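You operate a simulated robot arm through the tools that you are given. There is no shell and no other tool.

Carry out the task below with a simulated robot arm. There is one attempt and no reset: what you move stays moved.

Task
Rub the blue-ended roller clean on the ribbed block and put it back.
Fine: use the blue cloth with cleaner from the open green tin; put the cloth back. What is to be rubbed or washed off counts as gone when no trace of it is left.

The check looks at the end state, three seconds after you hand in, the way a careful person would. Anything else that was tipped, shoved, dropped, spilled or broken makes it a failure. Flat cloth is picked up by pressing the open fingertips on it (5 to 10 N) and closing them slowly along it; thin cloth reads only 2 to 8 mm in the jaws.

Robot
A 7-joint arm with a fingered hand, fixed in place. Base frame: the origin is on the floor under the middle of its stand, x ahead of it, y to its left, z up; the work surface is at about z = 880. Units: mm, rad, N and s.
With the tool pointing down near the work surface it reaches from about 180 to 800 mm from the base axis. Its first joint turns from -2.897 to 2.897 rad. Payload 4.9 kg.
Tool frame: the origin (TCP) lies between the finger pads and is the grasp point; the fingertips stand 32 mm ahead of it; z points along the fingers, y is the line along which they close. The gripper opens to 192 mm; its body begins 89 mm behind the TCP. The gripper is a hand of 3 fingers: y runs from the thumb to the fingers, the wrist lies at [0, 0, -267] in the tool frame, and closing takes about 1.5 s.
Orientation is that of the tool frame in the base frame, as [roll, pitch, yaw] about the fixed x, y, z axes, in that order (R = Rz(yaw) Ry(pitch) Rx(roll)). With the fingers straight down and closing along the base's y, the tool's x points along the base's -x, its y along +y and its z along -z.

Tools
- The arm moves only by the tool servo_tool. Its argument "series" is a list of rows, each a list of 6 numbers: the shift along the base's x, y, z in units of 50 mm (1.0 is 50 mm), then the turn, a rotation vector about the base's x, y, z in units of 5 degrees (1.0 is 5 degrees). In form: [[dx, dy, dz, rx, ry, rz], ...]. A call has 1 to 20 rows; each row shifts and turns the commanded pose from where the row before left it. "claw" is the gripper command, from -1 (shut) to 1 (fully open), values between in proportion, set as the call begins (left out, the last holds). A call with a number of a shift or a turn outside -1 to 1 is refused whole. Each row takes 0.2 s and may step no farther than 50 mm and 0.15 rad from the row before; otherwise, or with a gripper value out of range, the whole call is refused. A pose out of reach is approached as far as the arm can. The call stops where the force on the tool passes 40 N (or 10 N more than at its start, if that is more) or the arm is blocked; 0.2 s more then pass. The fingers move at their own pace (about 153 mm/s each) and stop on an object; they squeeze with about 26 N. The grip force told is the motor's: it shows also when the fingers shut on nothing. Time passes only in rows, and 0.2 s behind the last, so rows that do not move let the fingers close. The reply holds the time, the measured pose of the TCP, the force on the tool along the base axes, the opening and the grip force, in the units named above and with some noise, with the torque about the TCP (base axes, N m) and any sound that the robot's microphone picked up.
- Cameras (640 x 400 px; columns grow to the right, rows downward): "scene" is fixed at [51, 499.4, 1673.1]; the picture's right is [-0.90, -0.44, 0.00], its down [-0.28, 0.57, -0.78] and it looks along [0.34, -0.70, -0.63] (base axes); focal length 348 px, centre (320, 200). "wrist" rides on the gripper at [80, -46, -113] in the tool frame; the picture's right is [0.50, 0.87, 0.00], its down [-0.67, 0.39, -0.63] and it looks along [-0.55, 0.32, 0.78] (tool axes); focal length 226 px, centre (320, 200). There is no depth. A picture from a camera that has moved, and an enlarged one, comes with that camera's place and axes in the base frame and with its lens.
- snapshot(camera): a new picture of that camera. The clock stands still meanwhile.
- grasp_type(shape): the hand has 3 fingers and takes this shape, open, in about a second: jaw (thumb against the fingers, like two jaws); tri (thumb and two fingers); tip (a fingertip pinch); poke (one finger out to press); point (the index stretched); flat (the hand flat); cup (the hand cupped); fist (a fist). The gripper value then closes the fingers along that shape, each until it touches; the sizes above hold for jaw. It gives what a move gives, with no picture.
- close_up(camera, box): a new picture of the part [left, top, right, bottom] of that camera's present view, enlarged. The clock stands still meanwhile.
- hand_in(): hands the job in; it is judged then, once.

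Places have to be worked out from the pictures, the camera data and where the tool is seen. Open the gripper and draw the arm clear of the work before you hand the job in, unless the task says otherwise.

The tools are called by a JSON object that holds its "fn" and its "kwargs". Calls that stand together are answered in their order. servo_tool: Moves the arm, as the interface text tells. Its arguments: {"type":"object","properties":{"series":{"type":"array","items":{"type":"array","items":{"type":"number"}}},"claw":{"type":"number"}},"required":["series"]} The other tools are called the same way: grasp_type (shape) gives the hand a shape; snapshot (camera) takes a picture; close_up (camera, box) takes an enlarged picture of a part of a camera's view; hand_in () hands the job in.

At the start:

```text
time_s: 0.0
tool_pos: [482.6, -262.3, 1164.8]
orientation: [3.14, 0.002, 3.141]
wrist_force: [0.0, 0.2, 0.0]
wrist_torque: [0.01, -0.02, -0.01]
gripper_width: 191.7
grip_force: 0.0
shape: jaw
```

scene: 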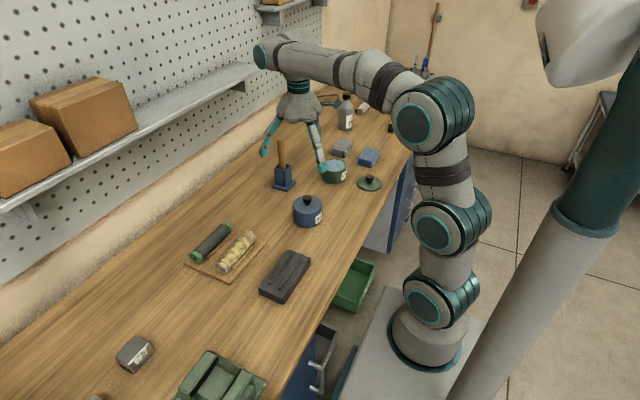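
wrist: 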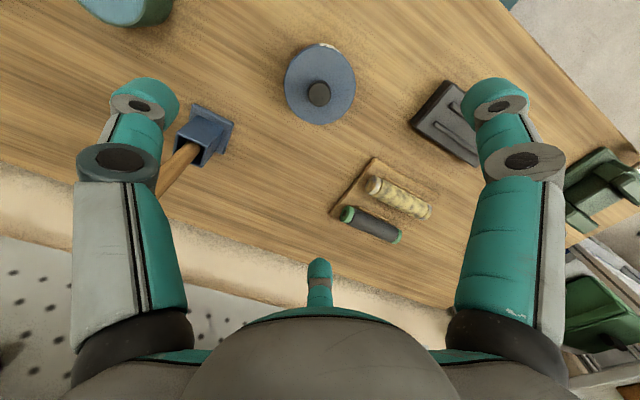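

I'll begin by looking closely at the objects on the bench.

{"fn": "close_up", "kwargs": {"camera": "scene", "box": [170, 200, 330, 300]}}

{"fn": "close_up", "kwargs": {"camera": "scene", "box": [260, 90, 420, 190]}}

{"fn": "close_up", "kwargs": {"camera": "scene", "box": [80, 300, 300, 400]}}

{"fn": "close_up", "kwargs": {"camera": "wrist", "box": [280, 70, 520, 250]}}

```text
4.00 times, centred on (250, 250) of scene
camera zoom: at [51.0, 499.4, 1673.1], right [-0.9, -0.44, 0.0], down [-0.28, 0.57, -0.78], along [0.34, -0.7, -0.63], focal length 1393 px, centre (600, 0)
```

zoom: 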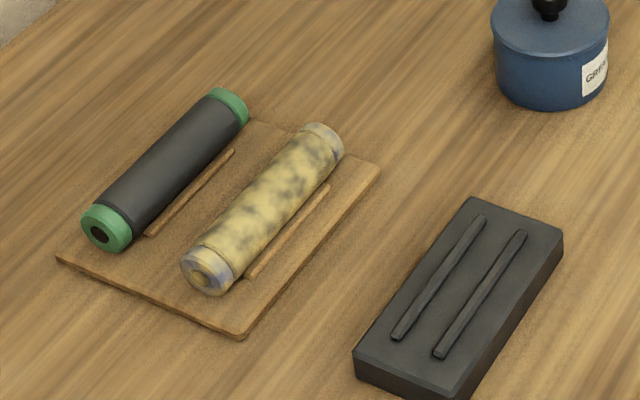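

```text
4.00 times, centred on (340, 140) of scene
camera zoom: at [51.0, 499.4, 1673.1], right [-0.9, -0.44, 0.0], down [-0.28, 0.57, -0.78], along [0.34, -0.7, -0.63], focal length 1393 px, centre (240, 440)
```

zoom: 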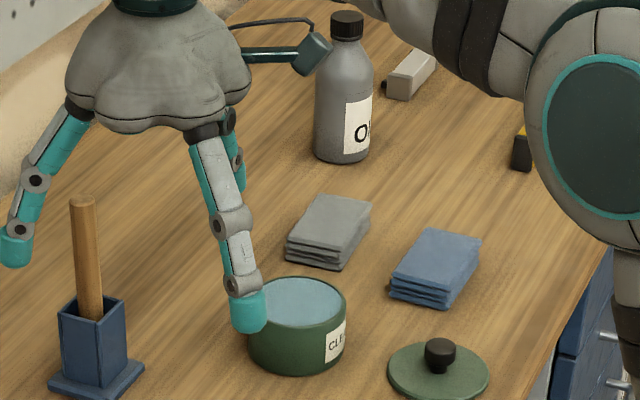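

```text
2.91 times, centred on (190, 350) of scene
camera zoom: at [51.0, 499.4, 1673.1], right [-0.9, -0.44, 0.0], down [-0.28, 0.57, -0.78], along [0.34, -0.7, -0.63], focal length 1013 px, centre (698, -236)
```

zoom: 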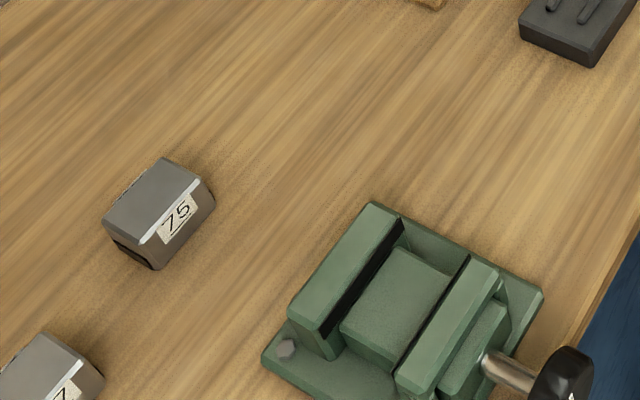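

```text
2.22 times, centred on (400, 160) of wrist
camera zoom: at [401.6, -309.0, 1277.3], right [-0.5, 0.87, 0.0], down [0.67, 0.39, 0.63], along [0.55, 0.32, -0.77], focal length 502 px, centre (142, 289)
```

zoom: 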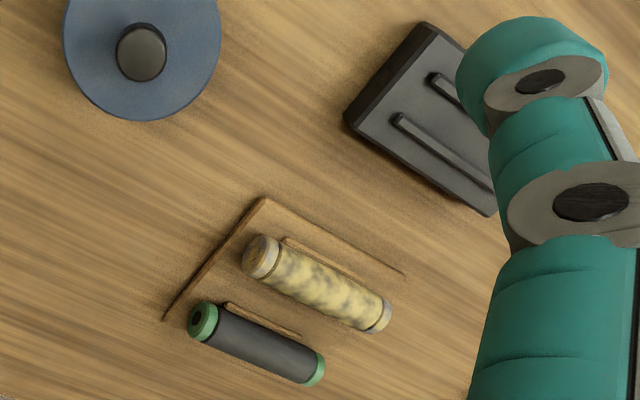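

The scene shows a grimy roller on a wooden tray at about (583, -30), the ribbed block at about (412, -20), the green tin at about (500, -540) and the blue cloth at about (413, -712). I'll half-close the hand in free air to learn how its fingers move.

{"fn": "servo_tool", "kwargs": {"series": [[0, 0, 0, 0, 0, 0], [0, 0, 0, 0, 0, 0], [0, 0, 0, 0, 0, 0], [0, 0, 0, 0, 0, 0], [0, 0, 0, 0, 0, 0]], "claw": -0.5}}

{"fn": "snapshot", "kwargs": {"camera": "wrist"}}

{"fn": "close_up", "kwargs": {"camera": "scene", "box": [220, 60, 380, 200]}}

```text
time_s: 1.2
tool_pos: [481.7, -262.7, 1163.6]
orientation: [3.141, 0.002, -3.138]
wrist_force: [0.6, 0.0, 0.3]
wrist_torque: [0.0, -0.01, -0.02]
gripper_width: 48.5
grip_force: 0.0
shape: jaw
```

```text
taken
camera wrist: at [401.6, -309.0, 1277.3], right [-0.5, 0.87, 0.0], down [0.67, 0.39, 0.63], along [0.55, 0.32, -0.77], focal length 226 px, centre (320, 200)
```

wrist: 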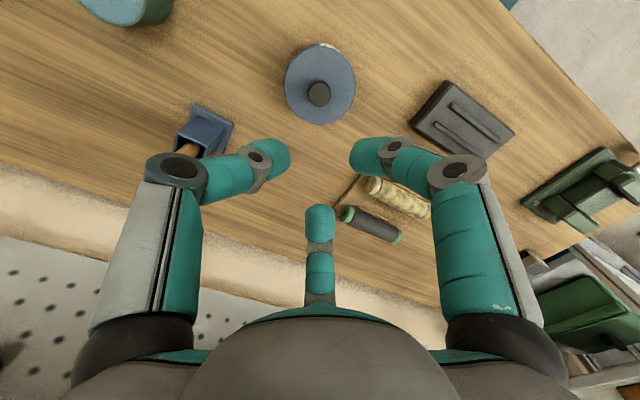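

```text
2.86 times, centred on (300, 130) of scene
camera zoom: at [51.0, 499.4, 1673.1], right [-0.9, -0.44, 0.0], down [-0.28, 0.57, -0.78], along [0.34, -0.7, -0.63], focal length 995 px, centre (377, 400)
```

zoom: 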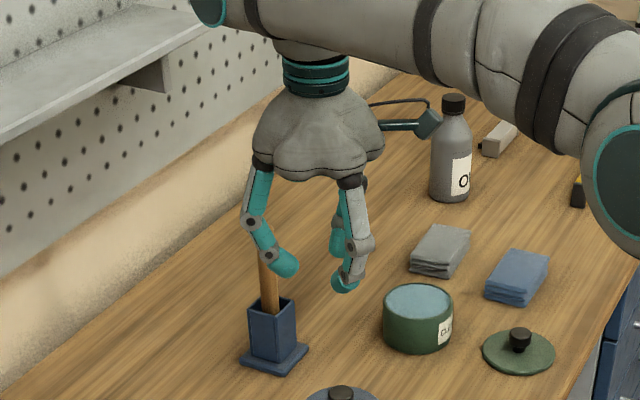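

The fingers close as a three-fingered chuck converging on the axis. I'll try the "tip" and "tri" shapes to see what pinches they make.

{"fn": "grasp_type", "kwargs": {"shape": "tip"}}

{"fn": "snapshot", "kwargs": {"camera": "wrist"}}

{"fn": "servo_tool", "kwargs": {"series": [[0, 0, 0, 0, 0, 0], [0, 0, 0, 0, 0, 0], [0, 0, 0, 0, 0, 0], [0, 0, 0, 0, 0, 0], [0, 0, 0, 0, 0, 0]], "claw": -0.7}}

{"fn": "snapshot", "kwargs": {"camera": "wrist"}}

{"fn": "grasp_type", "kwargs": {"shape": "tri"}}

{"fn": "snapshot", "kwargs": {"camera": "wrist"}}

{"fn": "servo_tool", "kwargs": {"series": [[0, 0, 0, 0, 0, 0], [0, 0, 0, 0, 0, 0], [0, 0, 0, 0, 0, 0], [0, 0, 0, 0, 0, 0], [0, 0, 0, 0, 0, 0]], "claw": -0.7}}

{"fn": "snapshot", "kwargs": {"camera": "wrist"}}

```text
time_s: 2.1
tool_pos: [482.1, -261.8, 1163.7]
orientation: [3.141, 0.003, -3.14]
wrist_force: [0.1, -0.1, 0.1]
wrist_torque: [0.0, -0.02, 0.0]
gripper_width: 191.7
grip_force: 0.1
shape: tip
```

```text
taken
camera wrist: at [401.6, -309.0, 1277.3], right [-0.5, 0.87, 0.0], down [0.67, 0.39, 0.63], along [0.55, 0.32, -0.77], focal length 226 px, centre (320, 200)
```

wrist: 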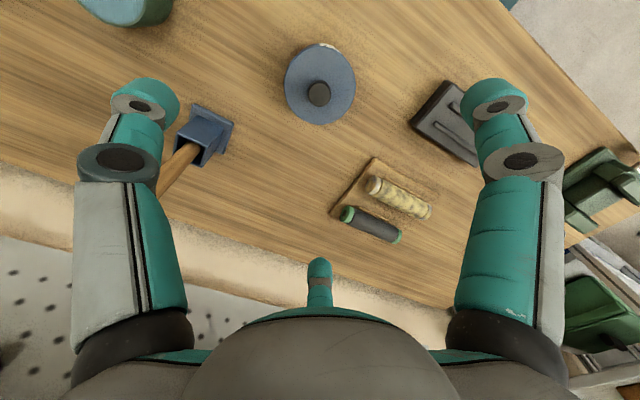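

```text
time_s: 3.3
tool_pos: [481.3, -262.5, 1164.6]
orientation: [3.14, 0.002, -3.141]
wrist_force: [0.2, 0.6, -0.4]
wrist_torque: [0.03, 0.03, 0.01]
gripper_width: 29.0
grip_force: 0.1
shape: tip
```

```text
taken
camera wrist: at [401.6, -309.0, 1277.3], right [-0.5, 0.87, 0.0], down [0.67, 0.39, 0.63], along [0.55, 0.32, -0.77], focal length 226 px, centre (320, 200)
```

wrist: 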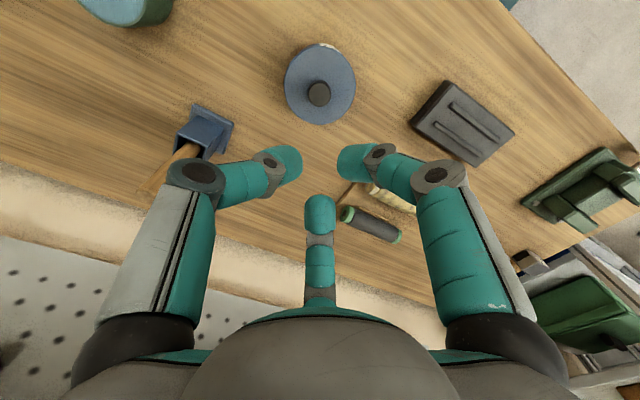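

```text
time_s: 4.2
tool_pos: [482.2, -262.2, 1163.8]
orientation: [-3.141, 0.002, -3.141]
wrist_force: [-0.3, 0.4, 0.6]
wrist_torque: [0.0, 0.01, 0.02]
gripper_width: 191.8
grip_force: 0.1
shape: tri
```

```text
taken
camera wrist: at [401.6, -309.0, 1277.3], right [-0.5, 0.87, 0.0], down [0.67, 0.39, 0.63], along [0.55, 0.32, -0.77], focal length 226 px, centre (320, 200)
```

wrist: 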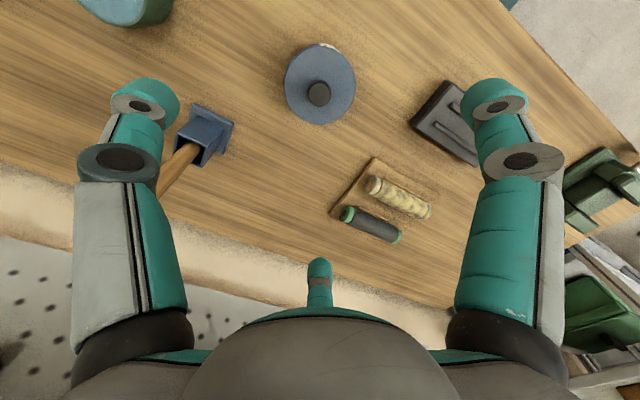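

```text
time_s: 5.4
tool_pos: [481.9, -262.4, 1164.8]
orientation: [-3.141, 0.001, -3.14]
wrist_force: [-0.2, 0.2, 0.7]
wrist_torque: [-0.01, -0.01, 0.01]
gripper_width: 29.1
grip_force: 0.0
shape: tri
```

```text
taken
camera wrist: at [401.6, -309.0, 1277.3], right [-0.5, 0.87, 0.0], down [0.67, 0.39, 0.63], along [0.55, 0.32, -0.77], focal length 226 px, centre (320, 200)
```

wrist: 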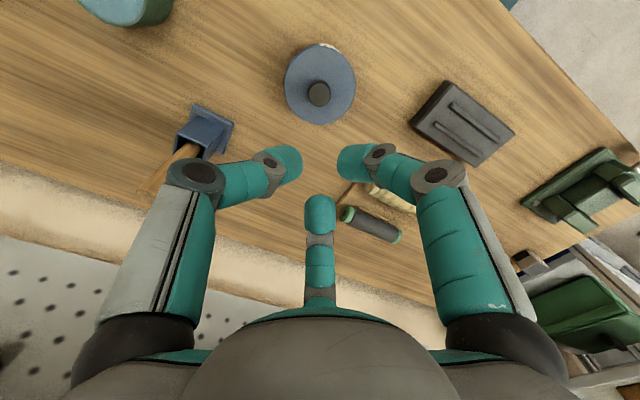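

All shapes behave alike, with three fingers at 120°, so I'll stay with jaw. Next I'll move over the roller at a safe height to view it and the block with the wrist camera.

{"fn": "grasp_type", "kwargs": {"shape": "jaw"}}

{"fn": "servo_tool", "kwargs": {"series": [[0.2, 0.8, 0, 0, 0, 0], [0.2, 0.8, 0, 0, 0, 0], [0.2, 0.8, 0, 0, 0, 0], [0.2, 0.8, 0, 0, 0, 0], [0.2, 0.8, 0, 0, 0, 0], [0, 0, 0, 0, 0, 0]]}}

{"fn": "snapshot", "kwargs": {"camera": "wrist"}}

{"fn": "close_up", "kwargs": {"camera": "scene", "box": [100, 60, 420, 300]}}

```text
time_s: 6.3
tool_pos: [483.3, -262.0, 1165.2]
orientation: [3.14, 0.003, -3.14]
wrist_force: [-1.3, 0.3, 0.2]
wrist_torque: [0.0, 0.0, -0.02]
gripper_width: 192.1
grip_force: 0.0
shape: jaw
```

```text
time_s: 7.7
tool_pos: [534.0, -64.1, 1163.6]
orientation: [3.14, 0.004, -3.141]
wrist_force: [0.7, 0.3, 0.7]
wrist_torque: [-0.03, -0.02, 0.02]
gripper_width: 191.9
grip_force: 0.0
shape: jaw
```

```text
taken
camera wrist: at [454.0, -110.5, 1275.6], right [-0.5, 0.87, 0.0], down [0.67, 0.39, 0.63], along [0.55, 0.32, -0.77], focal length 226 px, centre (320, 200)
```

wrist: 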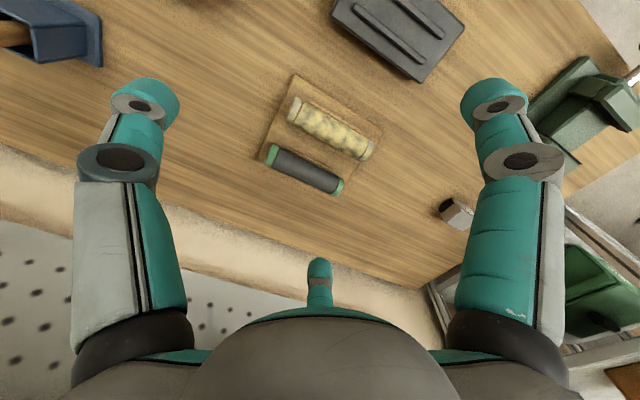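

```text
1.67 times, centred on (260, 180) of scene
camera zoom: at [51.0, 499.4, 1673.1], right [-0.9, -0.44, 0.0], down [-0.28, 0.57, -0.78], along [0.34, -0.7, -0.63], focal length 580 px, centre (420, 233)
```

zoom: 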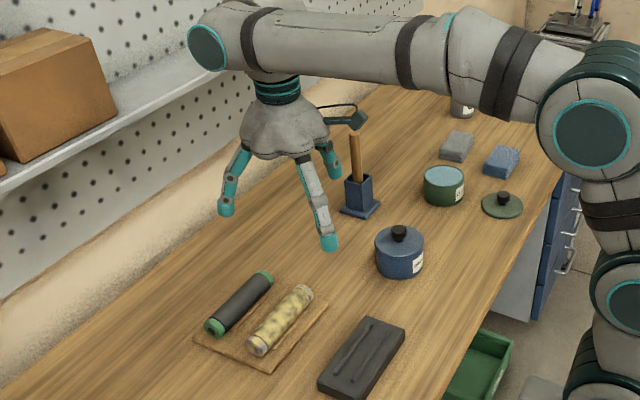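

The wrist camera shows both the roller tray and the block; I'll enlarge these for accurate measurement.

{"fn": "close_up", "kwargs": {"camera": "wrist", "box": [240, 60, 400, 210]}}

{"fn": "close_up", "kwargs": {"camera": "wrist", "box": [310, 0, 480, 106]}}

{"fn": "close_up", "kwargs": {"camera": "scene", "box": [180, 220, 270, 285]}}

{"fn": "close_up", "kwargs": {"camera": "scene", "box": [250, 240, 320, 310]}}

```text
2.67 times, centred on (320, 135) of wrist
camera zoom: at [454.0, -110.5, 1275.6], right [-0.5, 0.87, 0.0], down [0.67, 0.39, 0.63], along [0.55, 0.32, -0.77], focal length 603 px, centre (320, 373)
```

zoom: 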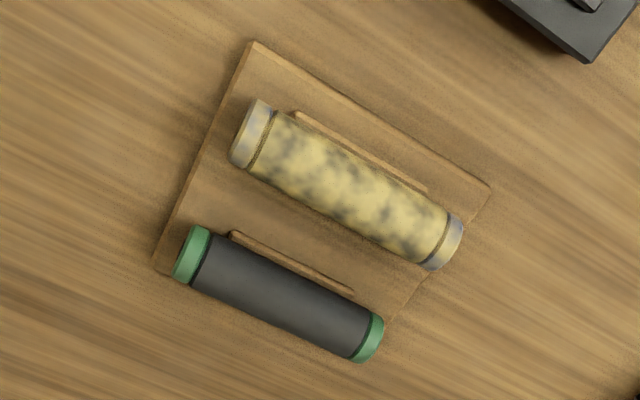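

```text
3.76 times, centred on (395, 53) of wrist
camera zoom: at [454.0, -110.5, 1275.6], right [-0.5, 0.87, 0.0], down [0.67, 0.39, 0.63], along [0.55, 0.32, -0.77], focal length 851 px, centre (38, 753)
```

zoom: 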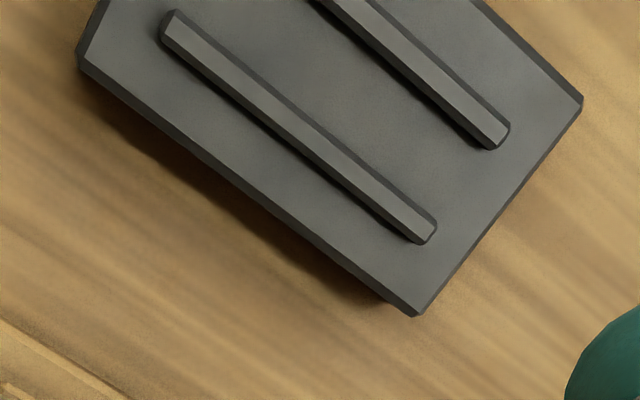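

```text
6.15 times, centred on (225, 252) of scene
camera zoom: at [51.0, 499.4, 1673.1], right [-0.9, -0.44, 0.0], down [-0.28, 0.57, -0.78], along [0.34, -0.7, -0.63], focal length 2142 px, centre (905, -123)
```

zoom: 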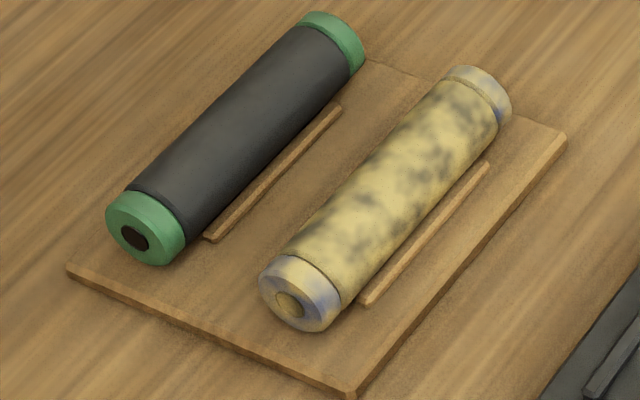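

```text
5.71 times, centred on (285, 275) of scene
camera zoom: at [51.0, 499.4, 1673.1], right [-0.9, -0.44, 0.0], down [-0.28, 0.57, -0.78], along [0.34, -0.7, -0.63], focal length 1989 px, centre (520, -229)
```

zoom: 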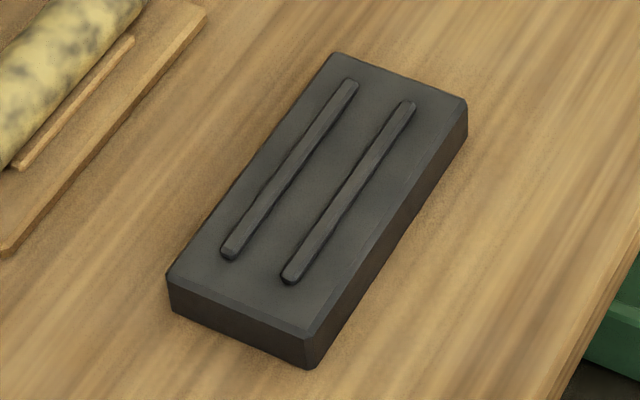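

Measurements agree: roller axis about x=580, y from -92 to 50, diameter about 42, axis height about 906. The ribs are at x≈394 and 427, centre (411, -20), with the block top at about 905. I'll turn the hand -90° about z so it closes across the roller, and move above it.

{"fn": "servo_tool", "kwargs": {"series": [[0.06, 0.05, -0.1, 0, 0, -1], [0.06, 0.05, -0.1, 0, 0, -1], [0.06, 0.05, -0.1, 0, 0, -1], [0.06, 0.05, -0.1, 0, 0, -1], [0.06, 0.05, -0.1, 0, 0, -1], [0.06, 0.05, -0.1, 0, 0, -1], [0.06, 0.05, -0.1, 0, 0, -1], [0.06, 0.05, -0.1, 0, 0, -1], [0.06, 0.05, -0.1, 0, 0, -1], [0.06, 0.05, -0.1, 0, 0, -1], [0.06, 0.05, -0.1, 0, 0, -1], [0.06, 0.05, -0.1, 0, 0, -1], [0.06, 0.05, -0.1, 0, 0, -1], [0.06, 0.05, -0.1, 0, 0, -1], [0.06, 0.05, -0.1, 0, 0, -1], [0.06, 0.05, -0.1, 0, 0, -1], [0.06, 0.05, -0.1, 0, 0, -1], [0.06, 0.05, -0.1, 0, 0, -1], [0, 0, 0, 0, 0, 0]], "claw": 0.25}}

{"fn": "snapshot", "kwargs": {"camera": "wrist"}}

{"fn": "snapshot", "kwargs": {"camera": "scene"}}

```text
time_s: 11.7
tool_pos: [584.9, -18.1, 1074.4]
orientation: [3.141, 0.003, 1.572]
wrist_force: [-1.3, -0.2, 0.8]
wrist_torque: [-0.01, -0.01, -0.02]
gripper_width: 120.8
grip_force: 0.1
shape: jaw
```

```text
taken
camera wrist: at [539.2, 61.9, 1187.5], right [0.87, 0.5, 0.0], down [0.39, -0.67, 0.63], along [0.32, -0.55, -0.77], focal length 226 px, centre (320, 200)
```

wrist: 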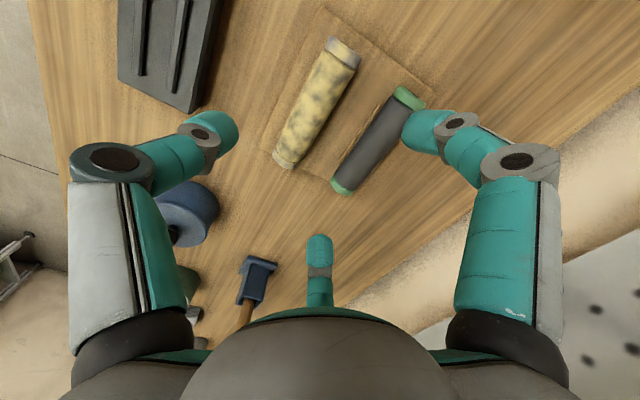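

```text
taken
```

scene: 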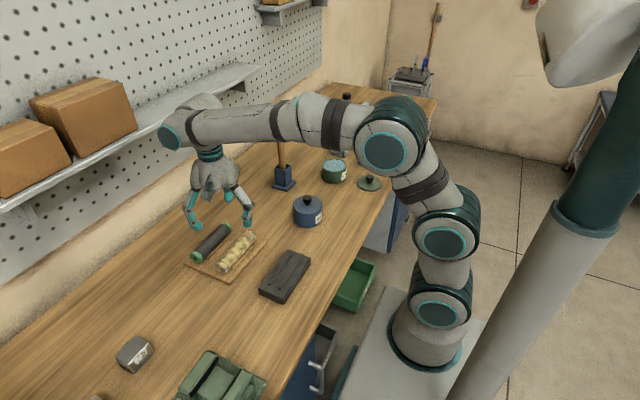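

I'll enlarge this view to refine the roller's exact axis and ends.

{"fn": "close_up", "kwargs": {"camera": "wrist", "box": [250, 0, 450, 200]}}

```text
2.00 times, centred on (350, 100) of wrist
camera zoom: at [539.2, 61.9, 1187.5], right [0.87, 0.5, 0.0], down [0.39, -0.67, 0.63], along [0.32, -0.55, -0.77], focal length 452 px, centre (260, 400)
```

zoom: 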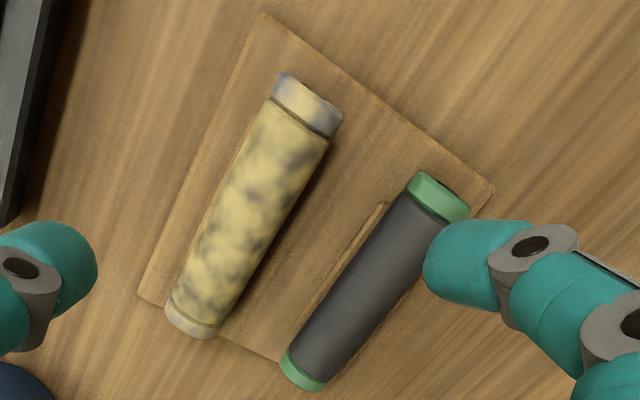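

The roller axis is at about x=575, its centre y≈-20. I'll lower to just above it and check finger clearance on both sides.

{"fn": "servo_tool", "kwargs": {"series": [[-0.05, -0.04, -0.7, 0, 0, 0], [0, 0, -0.7, 0, 0, 0], [0, 0, -0.5, 0, 0, 0], [0, 0, 0, 0, 0, 0]], "claw": 0.2}}

{"fn": "snapshot", "kwargs": {"camera": "wrist"}}

{"fn": "close_up", "kwargs": {"camera": "scene", "box": [150, 160, 310, 290]}}

```text
time_s: 12.7
tool_pos: [582.2, -21.2, 980.1]
orientation: [3.141, 0.003, 1.573]
wrist_force: [0.7, 1.0, -0.6]
wrist_torque: [0.04, -0.02, 0.02]
gripper_width: 115.9
grip_force: 0.1
shape: jaw
```

```text
taken
camera wrist: at [535.1, 58.5, 1093.4], right [0.87, 0.5, 0.0], down [0.39, -0.67, 0.63], along [0.32, -0.55, -0.77], focal length 226 px, centre (320, 200)
```

wrist: 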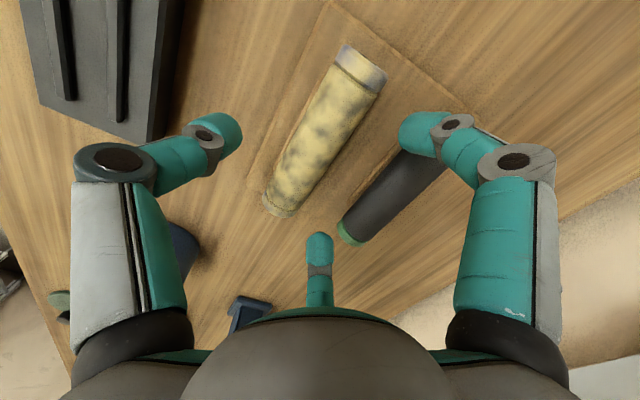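

```text
3.08 times, centred on (230, 225) of scene
camera zoom: at [51.0, 499.4, 1673.1], right [-0.9, -0.44, 0.0], down [-0.28, 0.57, -0.78], along [0.34, -0.7, -0.63], focal length 1071 px, centre (597, 123)
```

zoom: 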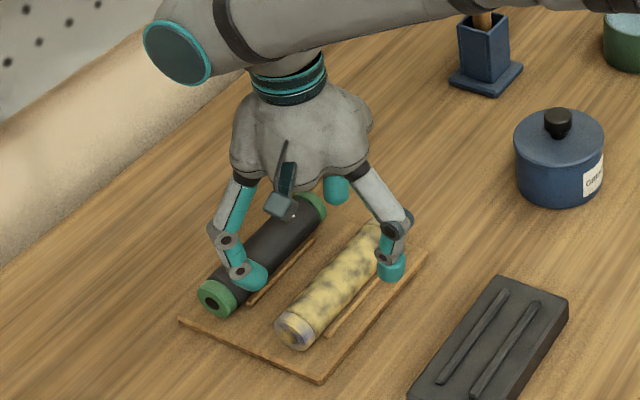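

Clearances look fine, with the fingers on the +x side between the rollers and the thumb on the free side. I'll narrow the hand a little and descend to z≈925.

{"fn": "servo_tool", "kwargs": {"series": [[0, 0, 0, 0, 0, 0], [0, 0, 0, 0, 0, 0], [0, 0, -0.3, 0, 0, 0], [0, 0, -0.3, 0, 0, 0], [0, 0, -0.3, 0, 0, 0], [0, 0, -0.2, 0, 0, 0], [0, 0, 0, 0, 0, 0]], "claw": 0.1}}

{"fn": "snapshot", "kwargs": {"camera": "wrist"}}

{"fn": "close_up", "kwargs": {"camera": "scene", "box": [150, 160, 310, 290]}}

```text
time_s: 14.3
tool_pos: [582.4, -19.3, 925.7]
orientation: [-3.141, 0.001, 1.573]
wrist_force: [-0.2, 0.3, 2.3]
wrist_torque: [0.11, -0.11, -0.01]
gripper_width: 106.2
grip_force: 0.0
shape: jaw
```

```text
taken
camera wrist: at [536.6, 59.1, 1037.9], right [0.87, 0.5, 0.0], down [0.39, -0.67, 0.63], along [0.32, -0.55, -0.77], focal length 226 px, centre (320, 200)
```

wrist: 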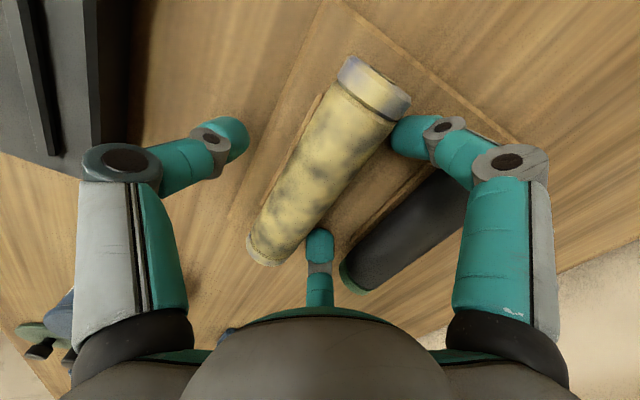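

```text
3.08 times, centred on (230, 225) of scene
camera zoom: at [51.0, 499.4, 1673.1], right [-0.9, -0.44, 0.0], down [-0.28, 0.57, -0.78], along [0.34, -0.7, -0.63], focal length 1071 px, centre (597, 123)
```

zoom: 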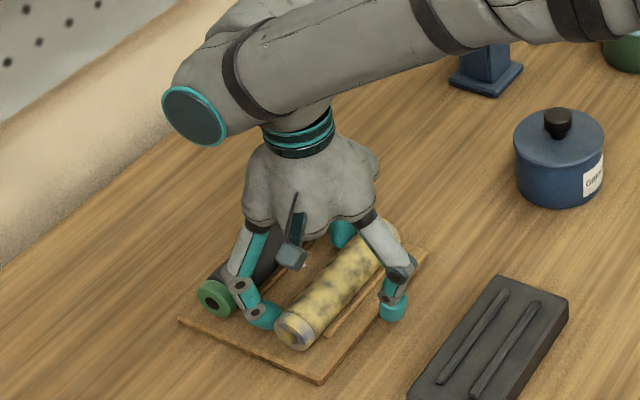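

Force is small (2.3 N upward), possibly a fingertip brushing the tray rib. I'll raise 3 mm and close in small steps to watch contact.

{"fn": "servo_tool", "kwargs": {"series": [[0, 0, 0.06, 0, 0, 0], [0, 0, 0, 0, 0, 0], [0, 0, 0, 0, 0, 0]], "claw": -0.1}}

{"fn": "servo_tool", "kwargs": {"series": [[0, 0, 0, 0, 0, 0], [0, 0, 0, 0, 0, 0]], "claw": -0.25}}

{"fn": "servo_tool", "kwargs": {"series": [[0, 0, 0, 0, 0, 0], [0, 0, 0, 0, 0, 0]], "claw": -0.35}}

{"fn": "snapshot", "kwargs": {"camera": "wrist"}}

{"fn": "close_up", "kwargs": {"camera": "scene", "box": [180, 190, 280, 280]}}

```text
time_s: 15.1
tool_pos: [582.7, -18.1, 927.6]
orientation: [-3.141, 0.003, 1.572]
wrist_force: [0.0, -0.4, 0.2]
wrist_torque: [0.03, 0.01, -0.02]
gripper_width: 86.8
grip_force: 0.0
shape: jaw
```

```text
time_s: 15.7
tool_pos: [583.8, -20.1, 927.7]
orientation: [3.141, 0.002, 1.571]
wrist_force: [0.1, 0.0, 0.3]
wrist_torque: [0.02, 0.01, 0.0]
gripper_width: 72.5
grip_force: 0.1
shape: jaw
```

```text
time_s: 16.3
tool_pos: [582.6, -18.3, 927.4]
orientation: [3.141, 0.001, 1.572]
wrist_force: [0.3, -1.0, 0.5]
wrist_torque: [0.0, 0.01, 0.02]
gripper_width: 62.8
grip_force: 0.1
shape: jaw
```

```text
taken
camera wrist: at [536.4, 59.4, 1040.8], right [0.87, 0.5, 0.0], down [0.39, -0.67, 0.63], along [0.32, -0.55, -0.77], focal length 226 px, centre (320, 200)
```

wrist: 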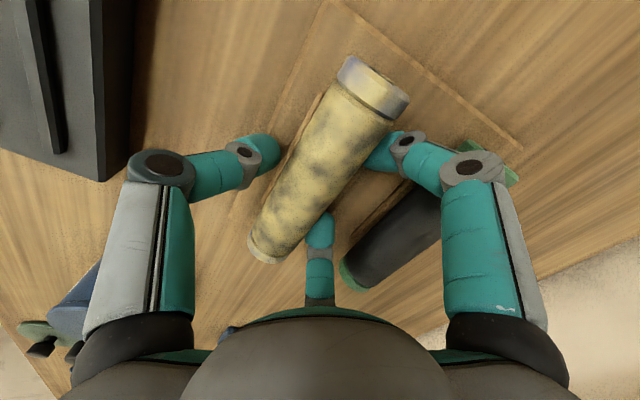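

```text
4.44 times, centred on (230, 235) of scene
camera zoom: at [51.0, 499.4, 1673.1], right [-0.9, -0.44, 0.0], down [-0.28, 0.57, -0.78], along [0.34, -0.7, -0.63], focal length 1547 px, centre (720, 44)
```

zoom: 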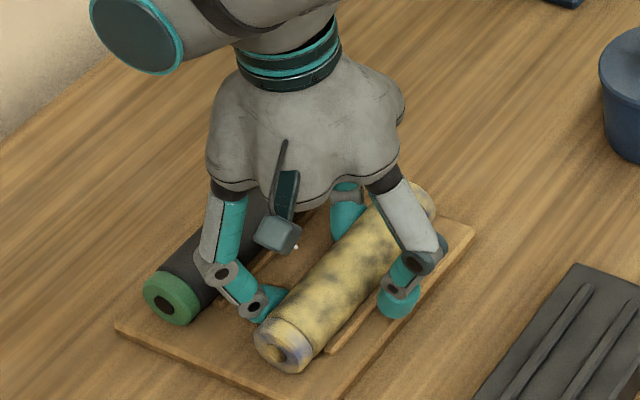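

The fingers are almost touching and the thumb is still clear. I'll keep closing.

{"fn": "servo_tool", "kwargs": {"series": [[0, 0, 0, 0, 0, 0], [0, 0, 0, 0, 0, 0]], "claw": -0.45}}

{"fn": "servo_tool", "kwargs": {"series": [[0, 0, 0, 0, 0, 0], [0, 0, 0, 0, 0, 0]], "claw": -0.55}}

{"fn": "snapshot", "kwargs": {"camera": "wrist"}}

```text
time_s: 16.9
tool_pos: [582.6, -19.1, 928.5]
orientation: [-3.141, 0.002, 1.572]
wrist_force: [2.4, 0.2, 0.1]
wrist_torque: [0.02, -0.07, 0.02]
gripper_width: 54.1
grip_force: 0.1
shape: jaw
```

```text
time_s: 17.5
tool_pos: [582.9, -19.9, 927.8]
orientation: [-3.141, 0.001, 1.572]
wrist_force: [1.5, 0.4, 4.0]
wrist_torque: [0.02, 0.15, 0.0]
gripper_width: 40.4
grip_force: 26.0
shape: jaw
```

```text
taken
camera wrist: at [536.6, 59.4, 1041.4], right [0.87, 0.5, 0.0], down [0.39, -0.67, 0.63], along [0.32, -0.55, -0.77], focal length 226 px, centre (320, 200)
```

wrist: 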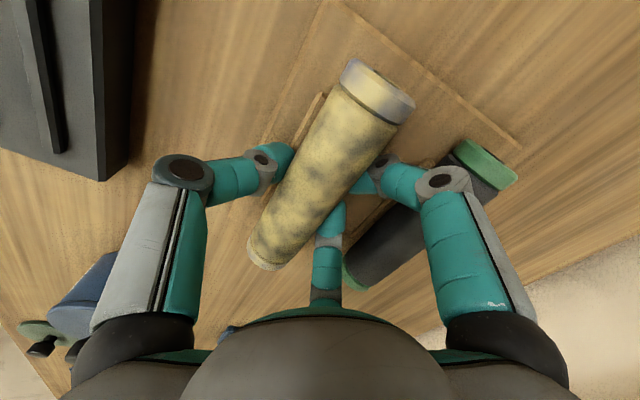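

The roller is gripped (26 N at 40 mm). I'll lift it gently and check.

{"fn": "servo_tool", "kwargs": {"series": [[0, 0, 0, 0, 0, 0], [0, 0, 0.2, 0, 0, 0], [0, 0, 0.3, 0, 0, 0], [0, 0, 0.5, 0, 0, 0], [0, 0, 0.5, 0, 0, 0], [0, 0, 0, 0, 0, 0]], "claw": -0.8}}

{"fn": "snapshot", "kwargs": {"camera": "wrist"}}

{"fn": "close_up", "kwargs": {"camera": "scene", "box": [180, 160, 340, 290]}}

```text
time_s: 18.9
tool_pos: [582.6, -19.7, 1002.3]
orientation: [-3.14, 0.003, 1.57]
wrist_force: [0.2, 0.4, -1.4]
wrist_torque: [0.0, 0.0, 0.02]
gripper_width: 35.8
grip_force: 25.6
shape: jaw
```

```text
taken
camera wrist: at [536.7, 59.2, 1115.1], right [0.87, 0.5, 0.0], down [0.39, -0.67, 0.63], along [0.32, -0.55, -0.77], focal length 226 px, centre (320, 200)
```

wrist: 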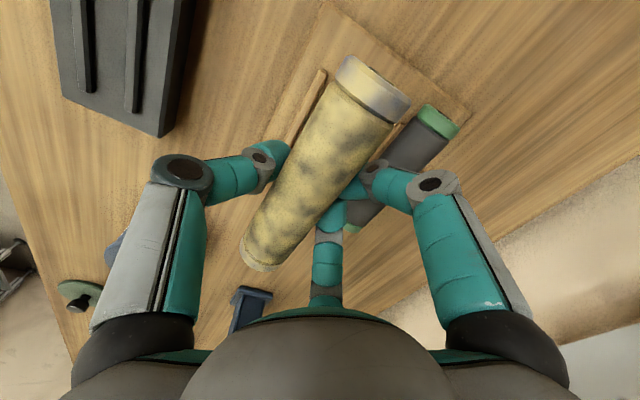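

```text
3.08 times, centred on (260, 225) of scene
camera zoom: at [51.0, 499.4, 1673.1], right [-0.9, -0.44, 0.0], down [-0.28, 0.57, -0.78], along [0.34, -0.7, -0.63], focal length 1071 px, centre (505, 123)
```

zoom: 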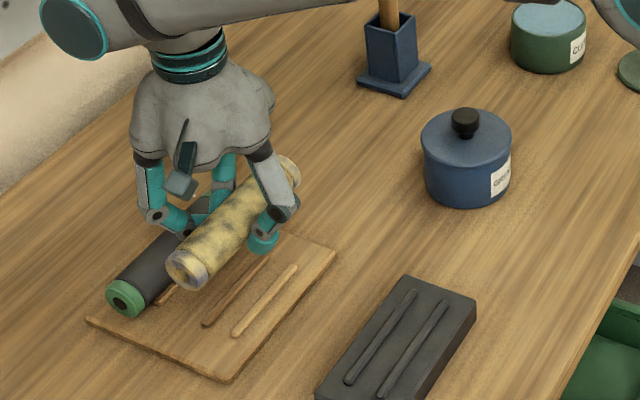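

The roller is held level, and the tray's two ribs are visible with their centre about 168 mm in +x from the block's rib centre. I'll move over the block.

{"fn": "servo_tool", "kwargs": {"series": [[-0.67, 0, 0, 0, 0, 0], [-0.67, 0, 0, 0, 0, 0], [-0.67, 0, 0, 0, 0, 0], [-0.67, 0, 0, 0, 0, 0], [-0.66, 0, 0, 0, 0, 0], [0, 0, 0, 0, 0, 0]]}}

{"fn": "snapshot", "kwargs": {"camera": "wrist"}}

{"fn": "close_up", "kwargs": {"camera": "scene", "box": [220, 180, 380, 320]}}

```text
time_s: 20.3
tool_pos: [417.6, -19.8, 1001.0]
orientation: [-3.14, 0.002, 1.568]
wrist_force: [0.4, -0.3, -2.7]
wrist_torque: [-0.03, -0.02, 0.01]
gripper_width: 35.7
grip_force: 26.0
shape: jaw
```

```text
taken
camera wrist: at [370.1, 60.0, 1113.9], right [0.87, 0.5, 0.0], down [0.39, -0.67, 0.63], along [0.32, -0.55, -0.77], focal length 226 px, centre (320, 200)
```

wrist: 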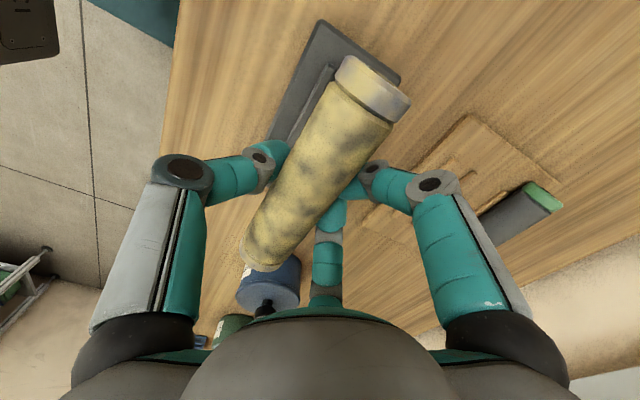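

```text
2.86 times, centred on (300, 250) of scene
camera zoom: at [51.0, 499.4, 1673.1], right [-0.9, -0.44, 0.0], down [-0.28, 0.57, -0.78], along [0.34, -0.7, -0.63], focal length 995 px, centre (377, 57)
```

zoom: 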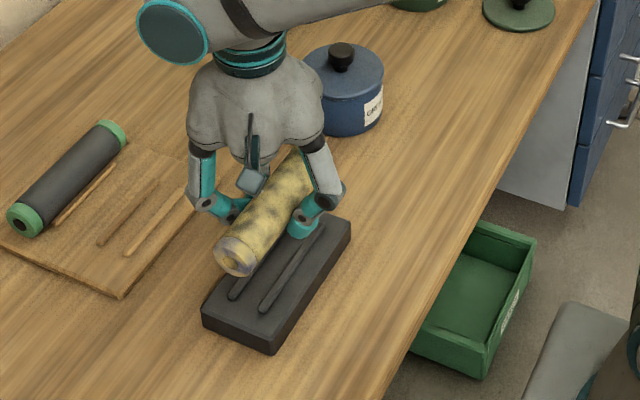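

The roller sits 6–7 mm to the -x side of the TCP, so its axis is over the middle of the ribs within about 2 mm. I'll nudge it and lower toward contact at around z≈947.

{"fn": "servo_tool", "kwargs": {"series": [[-0.03, 0, -0.4, 0, 0, 0], [0, 0, -0.4, 0, 0, 0], [0, 0, -0.1, 0, 0, 0], [0, 0, 0, 0, 0, 0]]}}

{"fn": "close_up", "kwargs": {"camera": "scene", "box": [240, 210, 340, 310]}}

{"fn": "snapshot", "kwargs": {"camera": "wrist"}}

```text
time_s: 21.3
tool_pos: [412.6, -19.5, 957.8]
orientation: [-3.141, 0.001, 1.574]
wrist_force: [-0.3, 0.6, -1.7]
wrist_torque: [-0.02, -0.05, -0.01]
gripper_width: 35.6
grip_force: 26.2
shape: jaw
```

```text
4.00 times, centred on (290, 260) of scene
camera zoom: at [51.0, 499.4, 1673.1], right [-0.9, -0.44, 0.0], down [-0.28, 0.57, -0.78], along [0.34, -0.7, -0.63], focal length 1393 px, centre (440, -40)
```

zoom: 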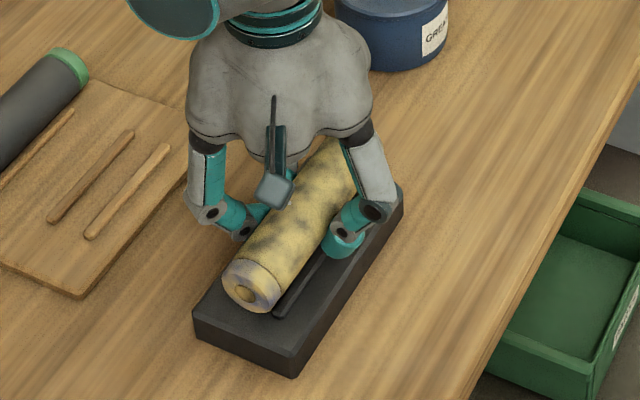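

```text
taken
camera wrist: at [367.1, 59.9, 1069.9], right [0.87, 0.5, 0.0], down [0.39, -0.67, 0.63], along [0.32, -0.55, -0.77], focal length 226 px, centre (320, 200)
```

wrist: 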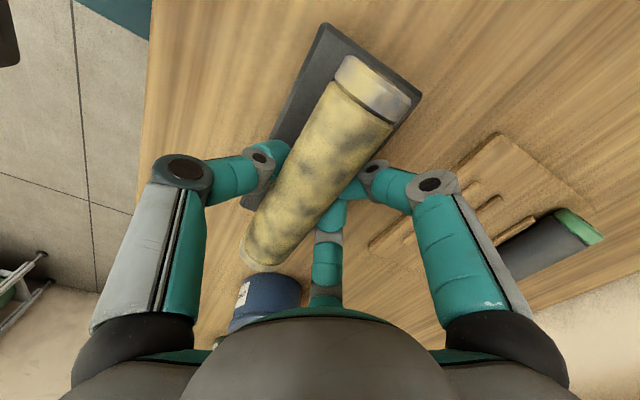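

The block's centre computes to x≈410 while the roller axis is now at about 406.5, so I'll shift +3.5 mm and lower slowly until contact.

{"fn": "servo_tool", "kwargs": {"series": [[0.07, 0, 0, 0, 0, 0], [0, 0, -0.06, 0, 0, 0], [0, 0, -0.06, 0, 0, 0], [0, 0, 0, 0, 0, 0]]}}

{"fn": "close_up", "kwargs": {"camera": "scene", "box": [250, 230, 320, 310]}}

```text
time_s: 22.3
tool_pos: [417.2, -19.9, 952.6]
orientation: [3.141, 0.001, 1.57]
wrist_force: [0.8, 0.4, -2.0]
wrist_torque: [0.01, 0.0, -0.03]
gripper_width: 35.7
grip_force: 26.0
shape: jaw
```

```text
5.00 times, centred on (285, 270) of scene
camera zoom: at [51.0, 499.4, 1673.1], right [-0.9, -0.44, 0.0], down [-0.28, 0.57, -0.78], along [0.34, -0.7, -0.63], focal length 1741 px, centre (495, -150)
```

zoom: 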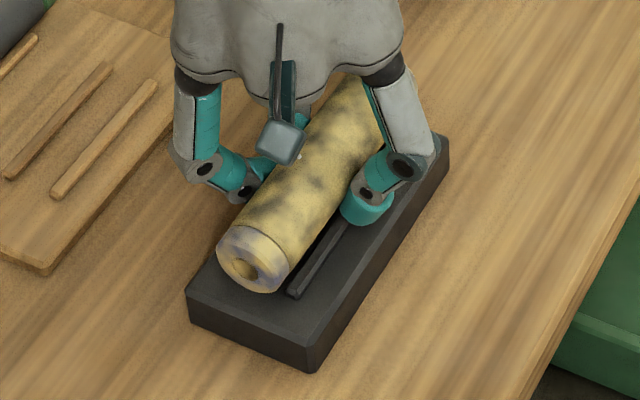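

I'll keep lowering in small steps while watching the vertical force.

{"fn": "servo_tool", "kwargs": {"series": [[0, 0, -0.04, 0, 0, 0], [0, 0, -0.04, 0, 0, 0], [0, 0, 0, 0, 0, 0]]}}

{"fn": "servo_tool", "kwargs": {"series": [[0, 0, -0.04, 0, 0, 0], [0, 0, 0, 0, 0, 0]]}}

```text
time_s: 23.1
tool_pos: [418.2, -20.3, 947.6]
orientation: [-3.141, 0.002, 1.574]
wrist_force: [0.1, 0.6, -0.9]
wrist_torque: [0.02, 0.02, -0.03]
gripper_width: 35.5
grip_force: 26.0
shape: jaw
```

```text
time_s: 23.7
tool_pos: [419.3, -19.3, 946.8]
orientation: [-3.141, 0.004, 1.571]
wrist_force: [-3.1, -1.8, 8.8]
wrist_torque: [-0.06, 0.45, 0.05]
gripper_width: 35.9
grip_force: 25.5
shape: jaw
```

Contact: 8.8 N up with -3 N in x, so the roller touches the +x rib first. I'll shift slightly to -x and see if it settles.

{"fn": "servo_tool", "kwargs": {"series": [[-0.03, 0, 0, 0, 0, 0], [0, 0, 0, 0, 0, 0]]}}

{"fn": "servo_tool", "kwargs": {"series": [[-0.03, 0, 0, 0, 0, 0], [0, 0, 0, 0, 0, 0]]}}

{"fn": "close_up", "kwargs": {"camera": "scene", "box": [250, 230, 320, 310]}}

```text
time_s: 24.3
tool_pos: [419.0, -20.5, 946.2]
orientation: [3.141, 0.003, 1.574]
wrist_force: [-2.3, -3.5, 11.6]
wrist_torque: [-0.13, 0.39, 0.1]
gripper_width: 35.9
grip_force: 26.4
shape: jaw
```

```text
time_s: 24.9
tool_pos: [415.7, -19.2, 945.4]
orientation: [-3.14, 0.002, 1.569]
wrist_force: [-0.7, -0.7, 3.4]
wrist_torque: [-0.04, 0.08, 0.0]
gripper_width: 35.7
grip_force: 26.1
shape: jaw
```

```text
5.00 times, centred on (285, 270) of scene
camera zoom: at [51.0, 499.4, 1673.1], right [-0.9, -0.44, 0.0], down [-0.28, 0.57, -0.78], along [0.34, -0.7, -0.63], focal length 1741 px, centre (495, -150)
```

zoom: 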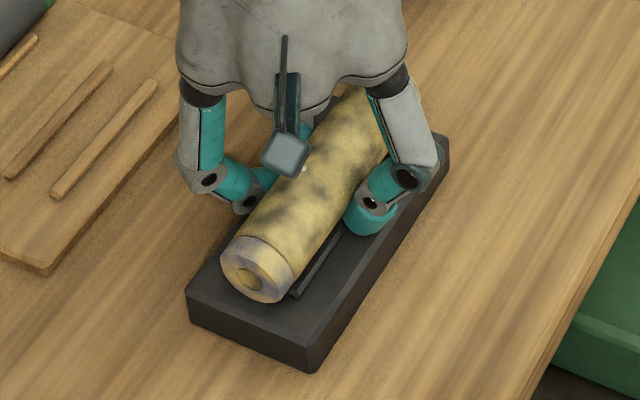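

It is dropping between the ribs. I'll nudge another 1 mm and down 1 mm to confirm seating.

{"fn": "servo_tool", "kwargs": {"series": [[-0.02, 0, -0.02, 0, 0, 0], [0, 0, 0, 0, 0, 0]]}}

{"fn": "servo_tool", "kwargs": {"series": [[0, 0, -0.03, 0, 0, 0], [0, 0, 0, 0, 0, 0]]}}

```text
time_s: 25.5
tool_pos: [414.7, -18.8, 944.2]
orientation: [3.14, 0.001, 1.57]
wrist_force: [-0.2, -1.0, 3.5]
wrist_torque: [-0.04, 0.13, 0.03]
gripper_width: 35.9
grip_force: 26.4
shape: jaw
```

```text
time_s: 26.1
tool_pos: [415.2, -19.1, 944.0]
orientation: [-3.141, 0.001, 1.574]
wrist_force: [-4.7, -0.2, 12.4]
wrist_torque: [0.03, 0.37, 0.05]
gripper_width: 35.8
grip_force: 25.8
shape: jaw
```

It's seated firmly (12 N). I'll ease up 1.5 mm and open the fingers gradually.

{"fn": "servo_tool", "kwargs": {"series": [[-0.01, 0, 0.03, 0, 0, 0], [0, 0, 0, 0, 0, 0]]}}

{"fn": "servo_tool", "kwargs": {"series": [[0, 0, 0, 0, 0, 0], [0, 0, 0, 0, 0, 0]], "claw": -0.5}}

{"fn": "servo_tool", "kwargs": {"series": [[0, 0, 0, 0, 0, 0], [0, 0, 0, 0, 0, 0]], "claw": -0.3}}

{"fn": "snapshot", "kwargs": {"camera": "wrist"}}

{"fn": "close_up", "kwargs": {"camera": "scene", "box": [250, 230, 320, 310]}}

```text
time_s: 26.7
tool_pos: [414.0, -18.9, 944.1]
orientation: [-3.14, 0.001, 1.569]
wrist_force: [-0.5, -0.6, -2.0]
wrist_torque: [-0.02, -0.02, -0.01]
gripper_width: 35.6
grip_force: 25.6
shape: jaw
```

```text
time_s: 27.3
tool_pos: [415.1, -19.1, 946.8]
orientation: [3.136, 0.002, 1.574]
wrist_force: [-0.2, 0.6, 13.2]
wrist_torque: [-0.02, -0.2, 0.02]
gripper_width: 47.4
grip_force: 0.0
shape: jaw
```

```text
time_s: 27.9
tool_pos: [414.5, -18.9, 945.7]
orientation: [3.14, 0.001, 1.572]
wrist_force: [-0.4, 1.3, 21.7]
wrist_torque: [-0.03, -0.25, 0.03]
gripper_width: 65.0
grip_force: 0.1
shape: jaw
```

```text
taken
camera wrist: at [368.4, 60.5, 1058.5], right [0.87, 0.5, 0.0], down [0.39, -0.67, 0.63], along [0.32, -0.55, -0.77], focal length 226 px, centre (320, 200)
```

wrist: 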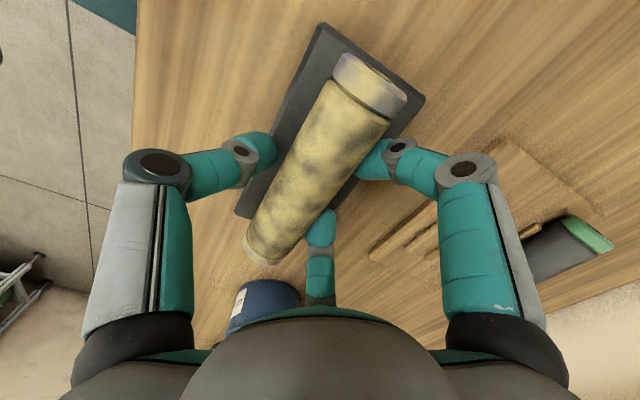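

```text
5.00 times, centred on (285, 270) of scene
camera zoom: at [51.0, 499.4, 1673.1], right [-0.9, -0.44, 0.0], down [-0.28, 0.57, -0.78], along [0.34, -0.7, -0.63], focal length 1741 px, centre (495, -150)
```

zoom: 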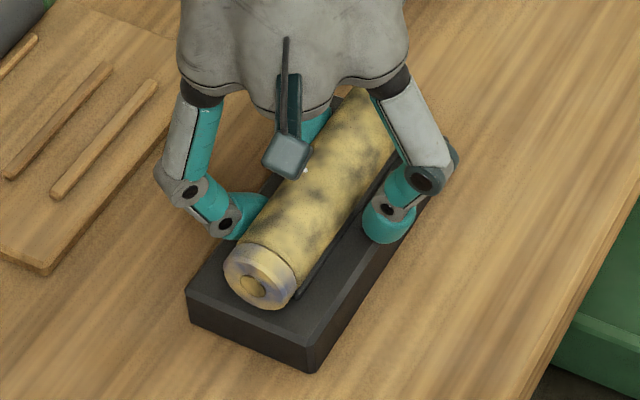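

Opening swings the fingertips down onto the block (21 N). I'll rise before opening further.

{"fn": "servo_tool", "kwargs": {"series": [[0, 0, 0.2, 0, 0, 0], [0, 0, 0.1, 0, 0, 0], [0, 0, 0, 0, 0, 0]]}}

{"fn": "servo_tool", "kwargs": {"series": [[0, 0, 0.2, 0, 0, 0], [0, 0, 0.2, 0, 0, 0], [0, 0, 0.2, 0, 0, 0], [0, 0, 0.6, 0, 0, 0], [0, 0, 0.8, 0, 0, 0], [0, 0, 0.8, 0, 0, 0], [0, 0, 0, 0, 0, 0]], "claw": 0}}

{"fn": "snapshot", "kwargs": {"camera": "wrist"}}

{"fn": "close_up", "kwargs": {"camera": "scene", "box": [250, 230, 320, 310]}}

```text
time_s: 28.7
tool_pos: [413.1, -19.9, 959.4]
orientation: [-3.138, 0.002, 1.571]
wrist_force: [0.6, 1.5, -0.8]
wrist_torque: [0.01, 0.01, -0.03]
gripper_width: 67.2
grip_force: 0.0
shape: jaw
```

```text
time_s: 30.3
tool_pos: [413.0, -17.9, 1099.7]
orientation: [-3.14, 0.001, 1.573]
wrist_force: [-0.1, -0.5, -0.1]
wrist_torque: [0.01, -0.02, 0.0]
gripper_width: 95.8
grip_force: 0.1
shape: jaw
```

```text
taken
camera wrist: at [367.4, 60.8, 1212.6], right [0.87, 0.5, 0.0], down [0.39, -0.67, 0.63], along [0.32, -0.55, -0.77], focal length 226 px, centre (320, 200)
```

wrist: 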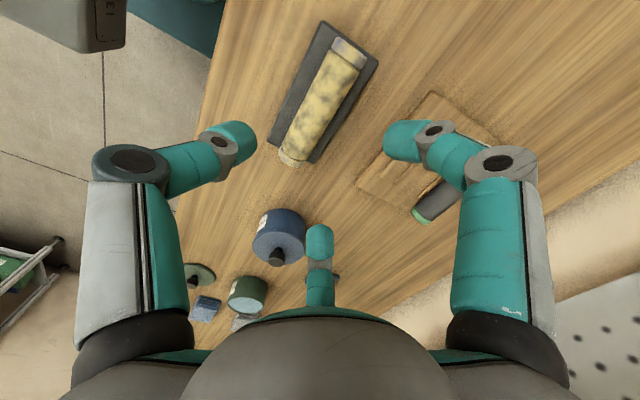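

```text
5.00 times, centred on (285, 270) of scene
camera zoom: at [51.0, 499.4, 1673.1], right [-0.9, -0.44, 0.0], down [-0.28, 0.57, -0.78], along [0.34, -0.7, -0.63], focal length 1741 px, centre (495, -150)
```

zoom: 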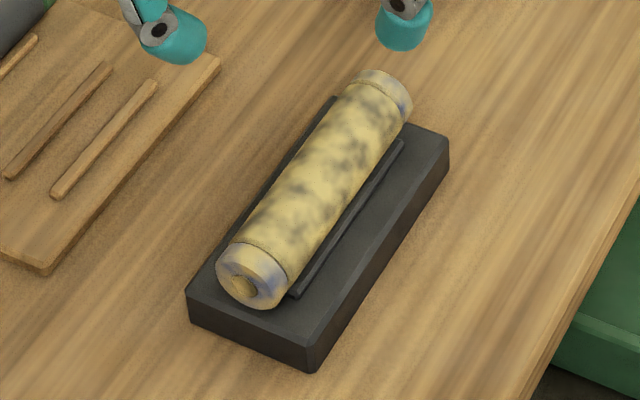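

The roller rests well on the block between the ribs. Now I'll look at the cloth and tin with an enlarged view before going there.

{"fn": "close_up", "kwargs": {"camera": "wrist", "box": [170, 240, 310, 340]}}

{"fn": "close_up", "kwargs": {"camera": "scene", "box": [310, 85, 430, 195]}}

```text
4.00 times, centred on (240, 290) of wrist
camera zoom: at [367.4, 60.8, 1212.6], right [0.87, 0.5, 0.0], down [0.39, -0.67, 0.63], along [0.32, -0.55, -0.77], focal length 904 px, centre (640, -160)
```

zoom: 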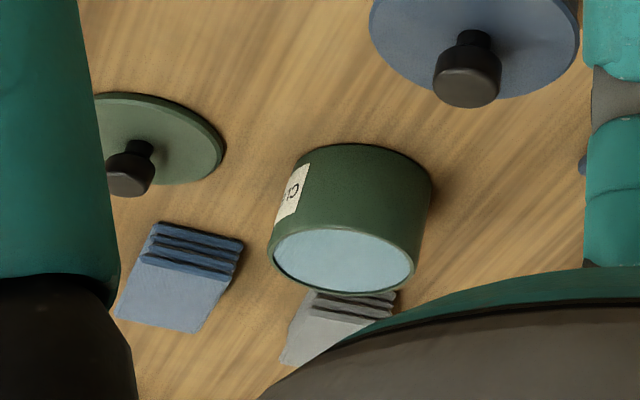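

```text
3.64 times, centred on (370, 140) of scene
camera zoom: at [51.0, 499.4, 1673.1], right [-0.9, -0.44, 0.0], down [-0.28, 0.57, -0.78], along [0.34, -0.7, -0.63], focal length 1266 px, centre (138, 418)
```

zoom: 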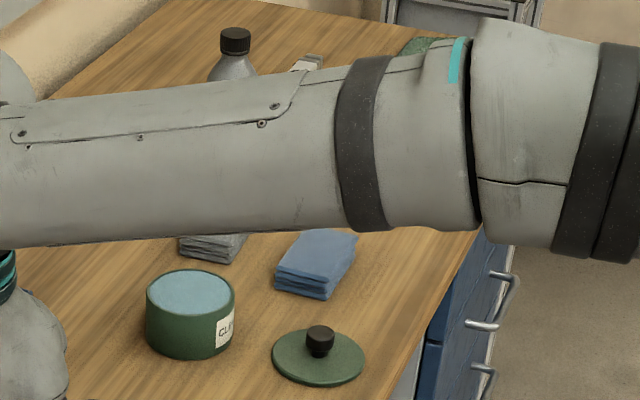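

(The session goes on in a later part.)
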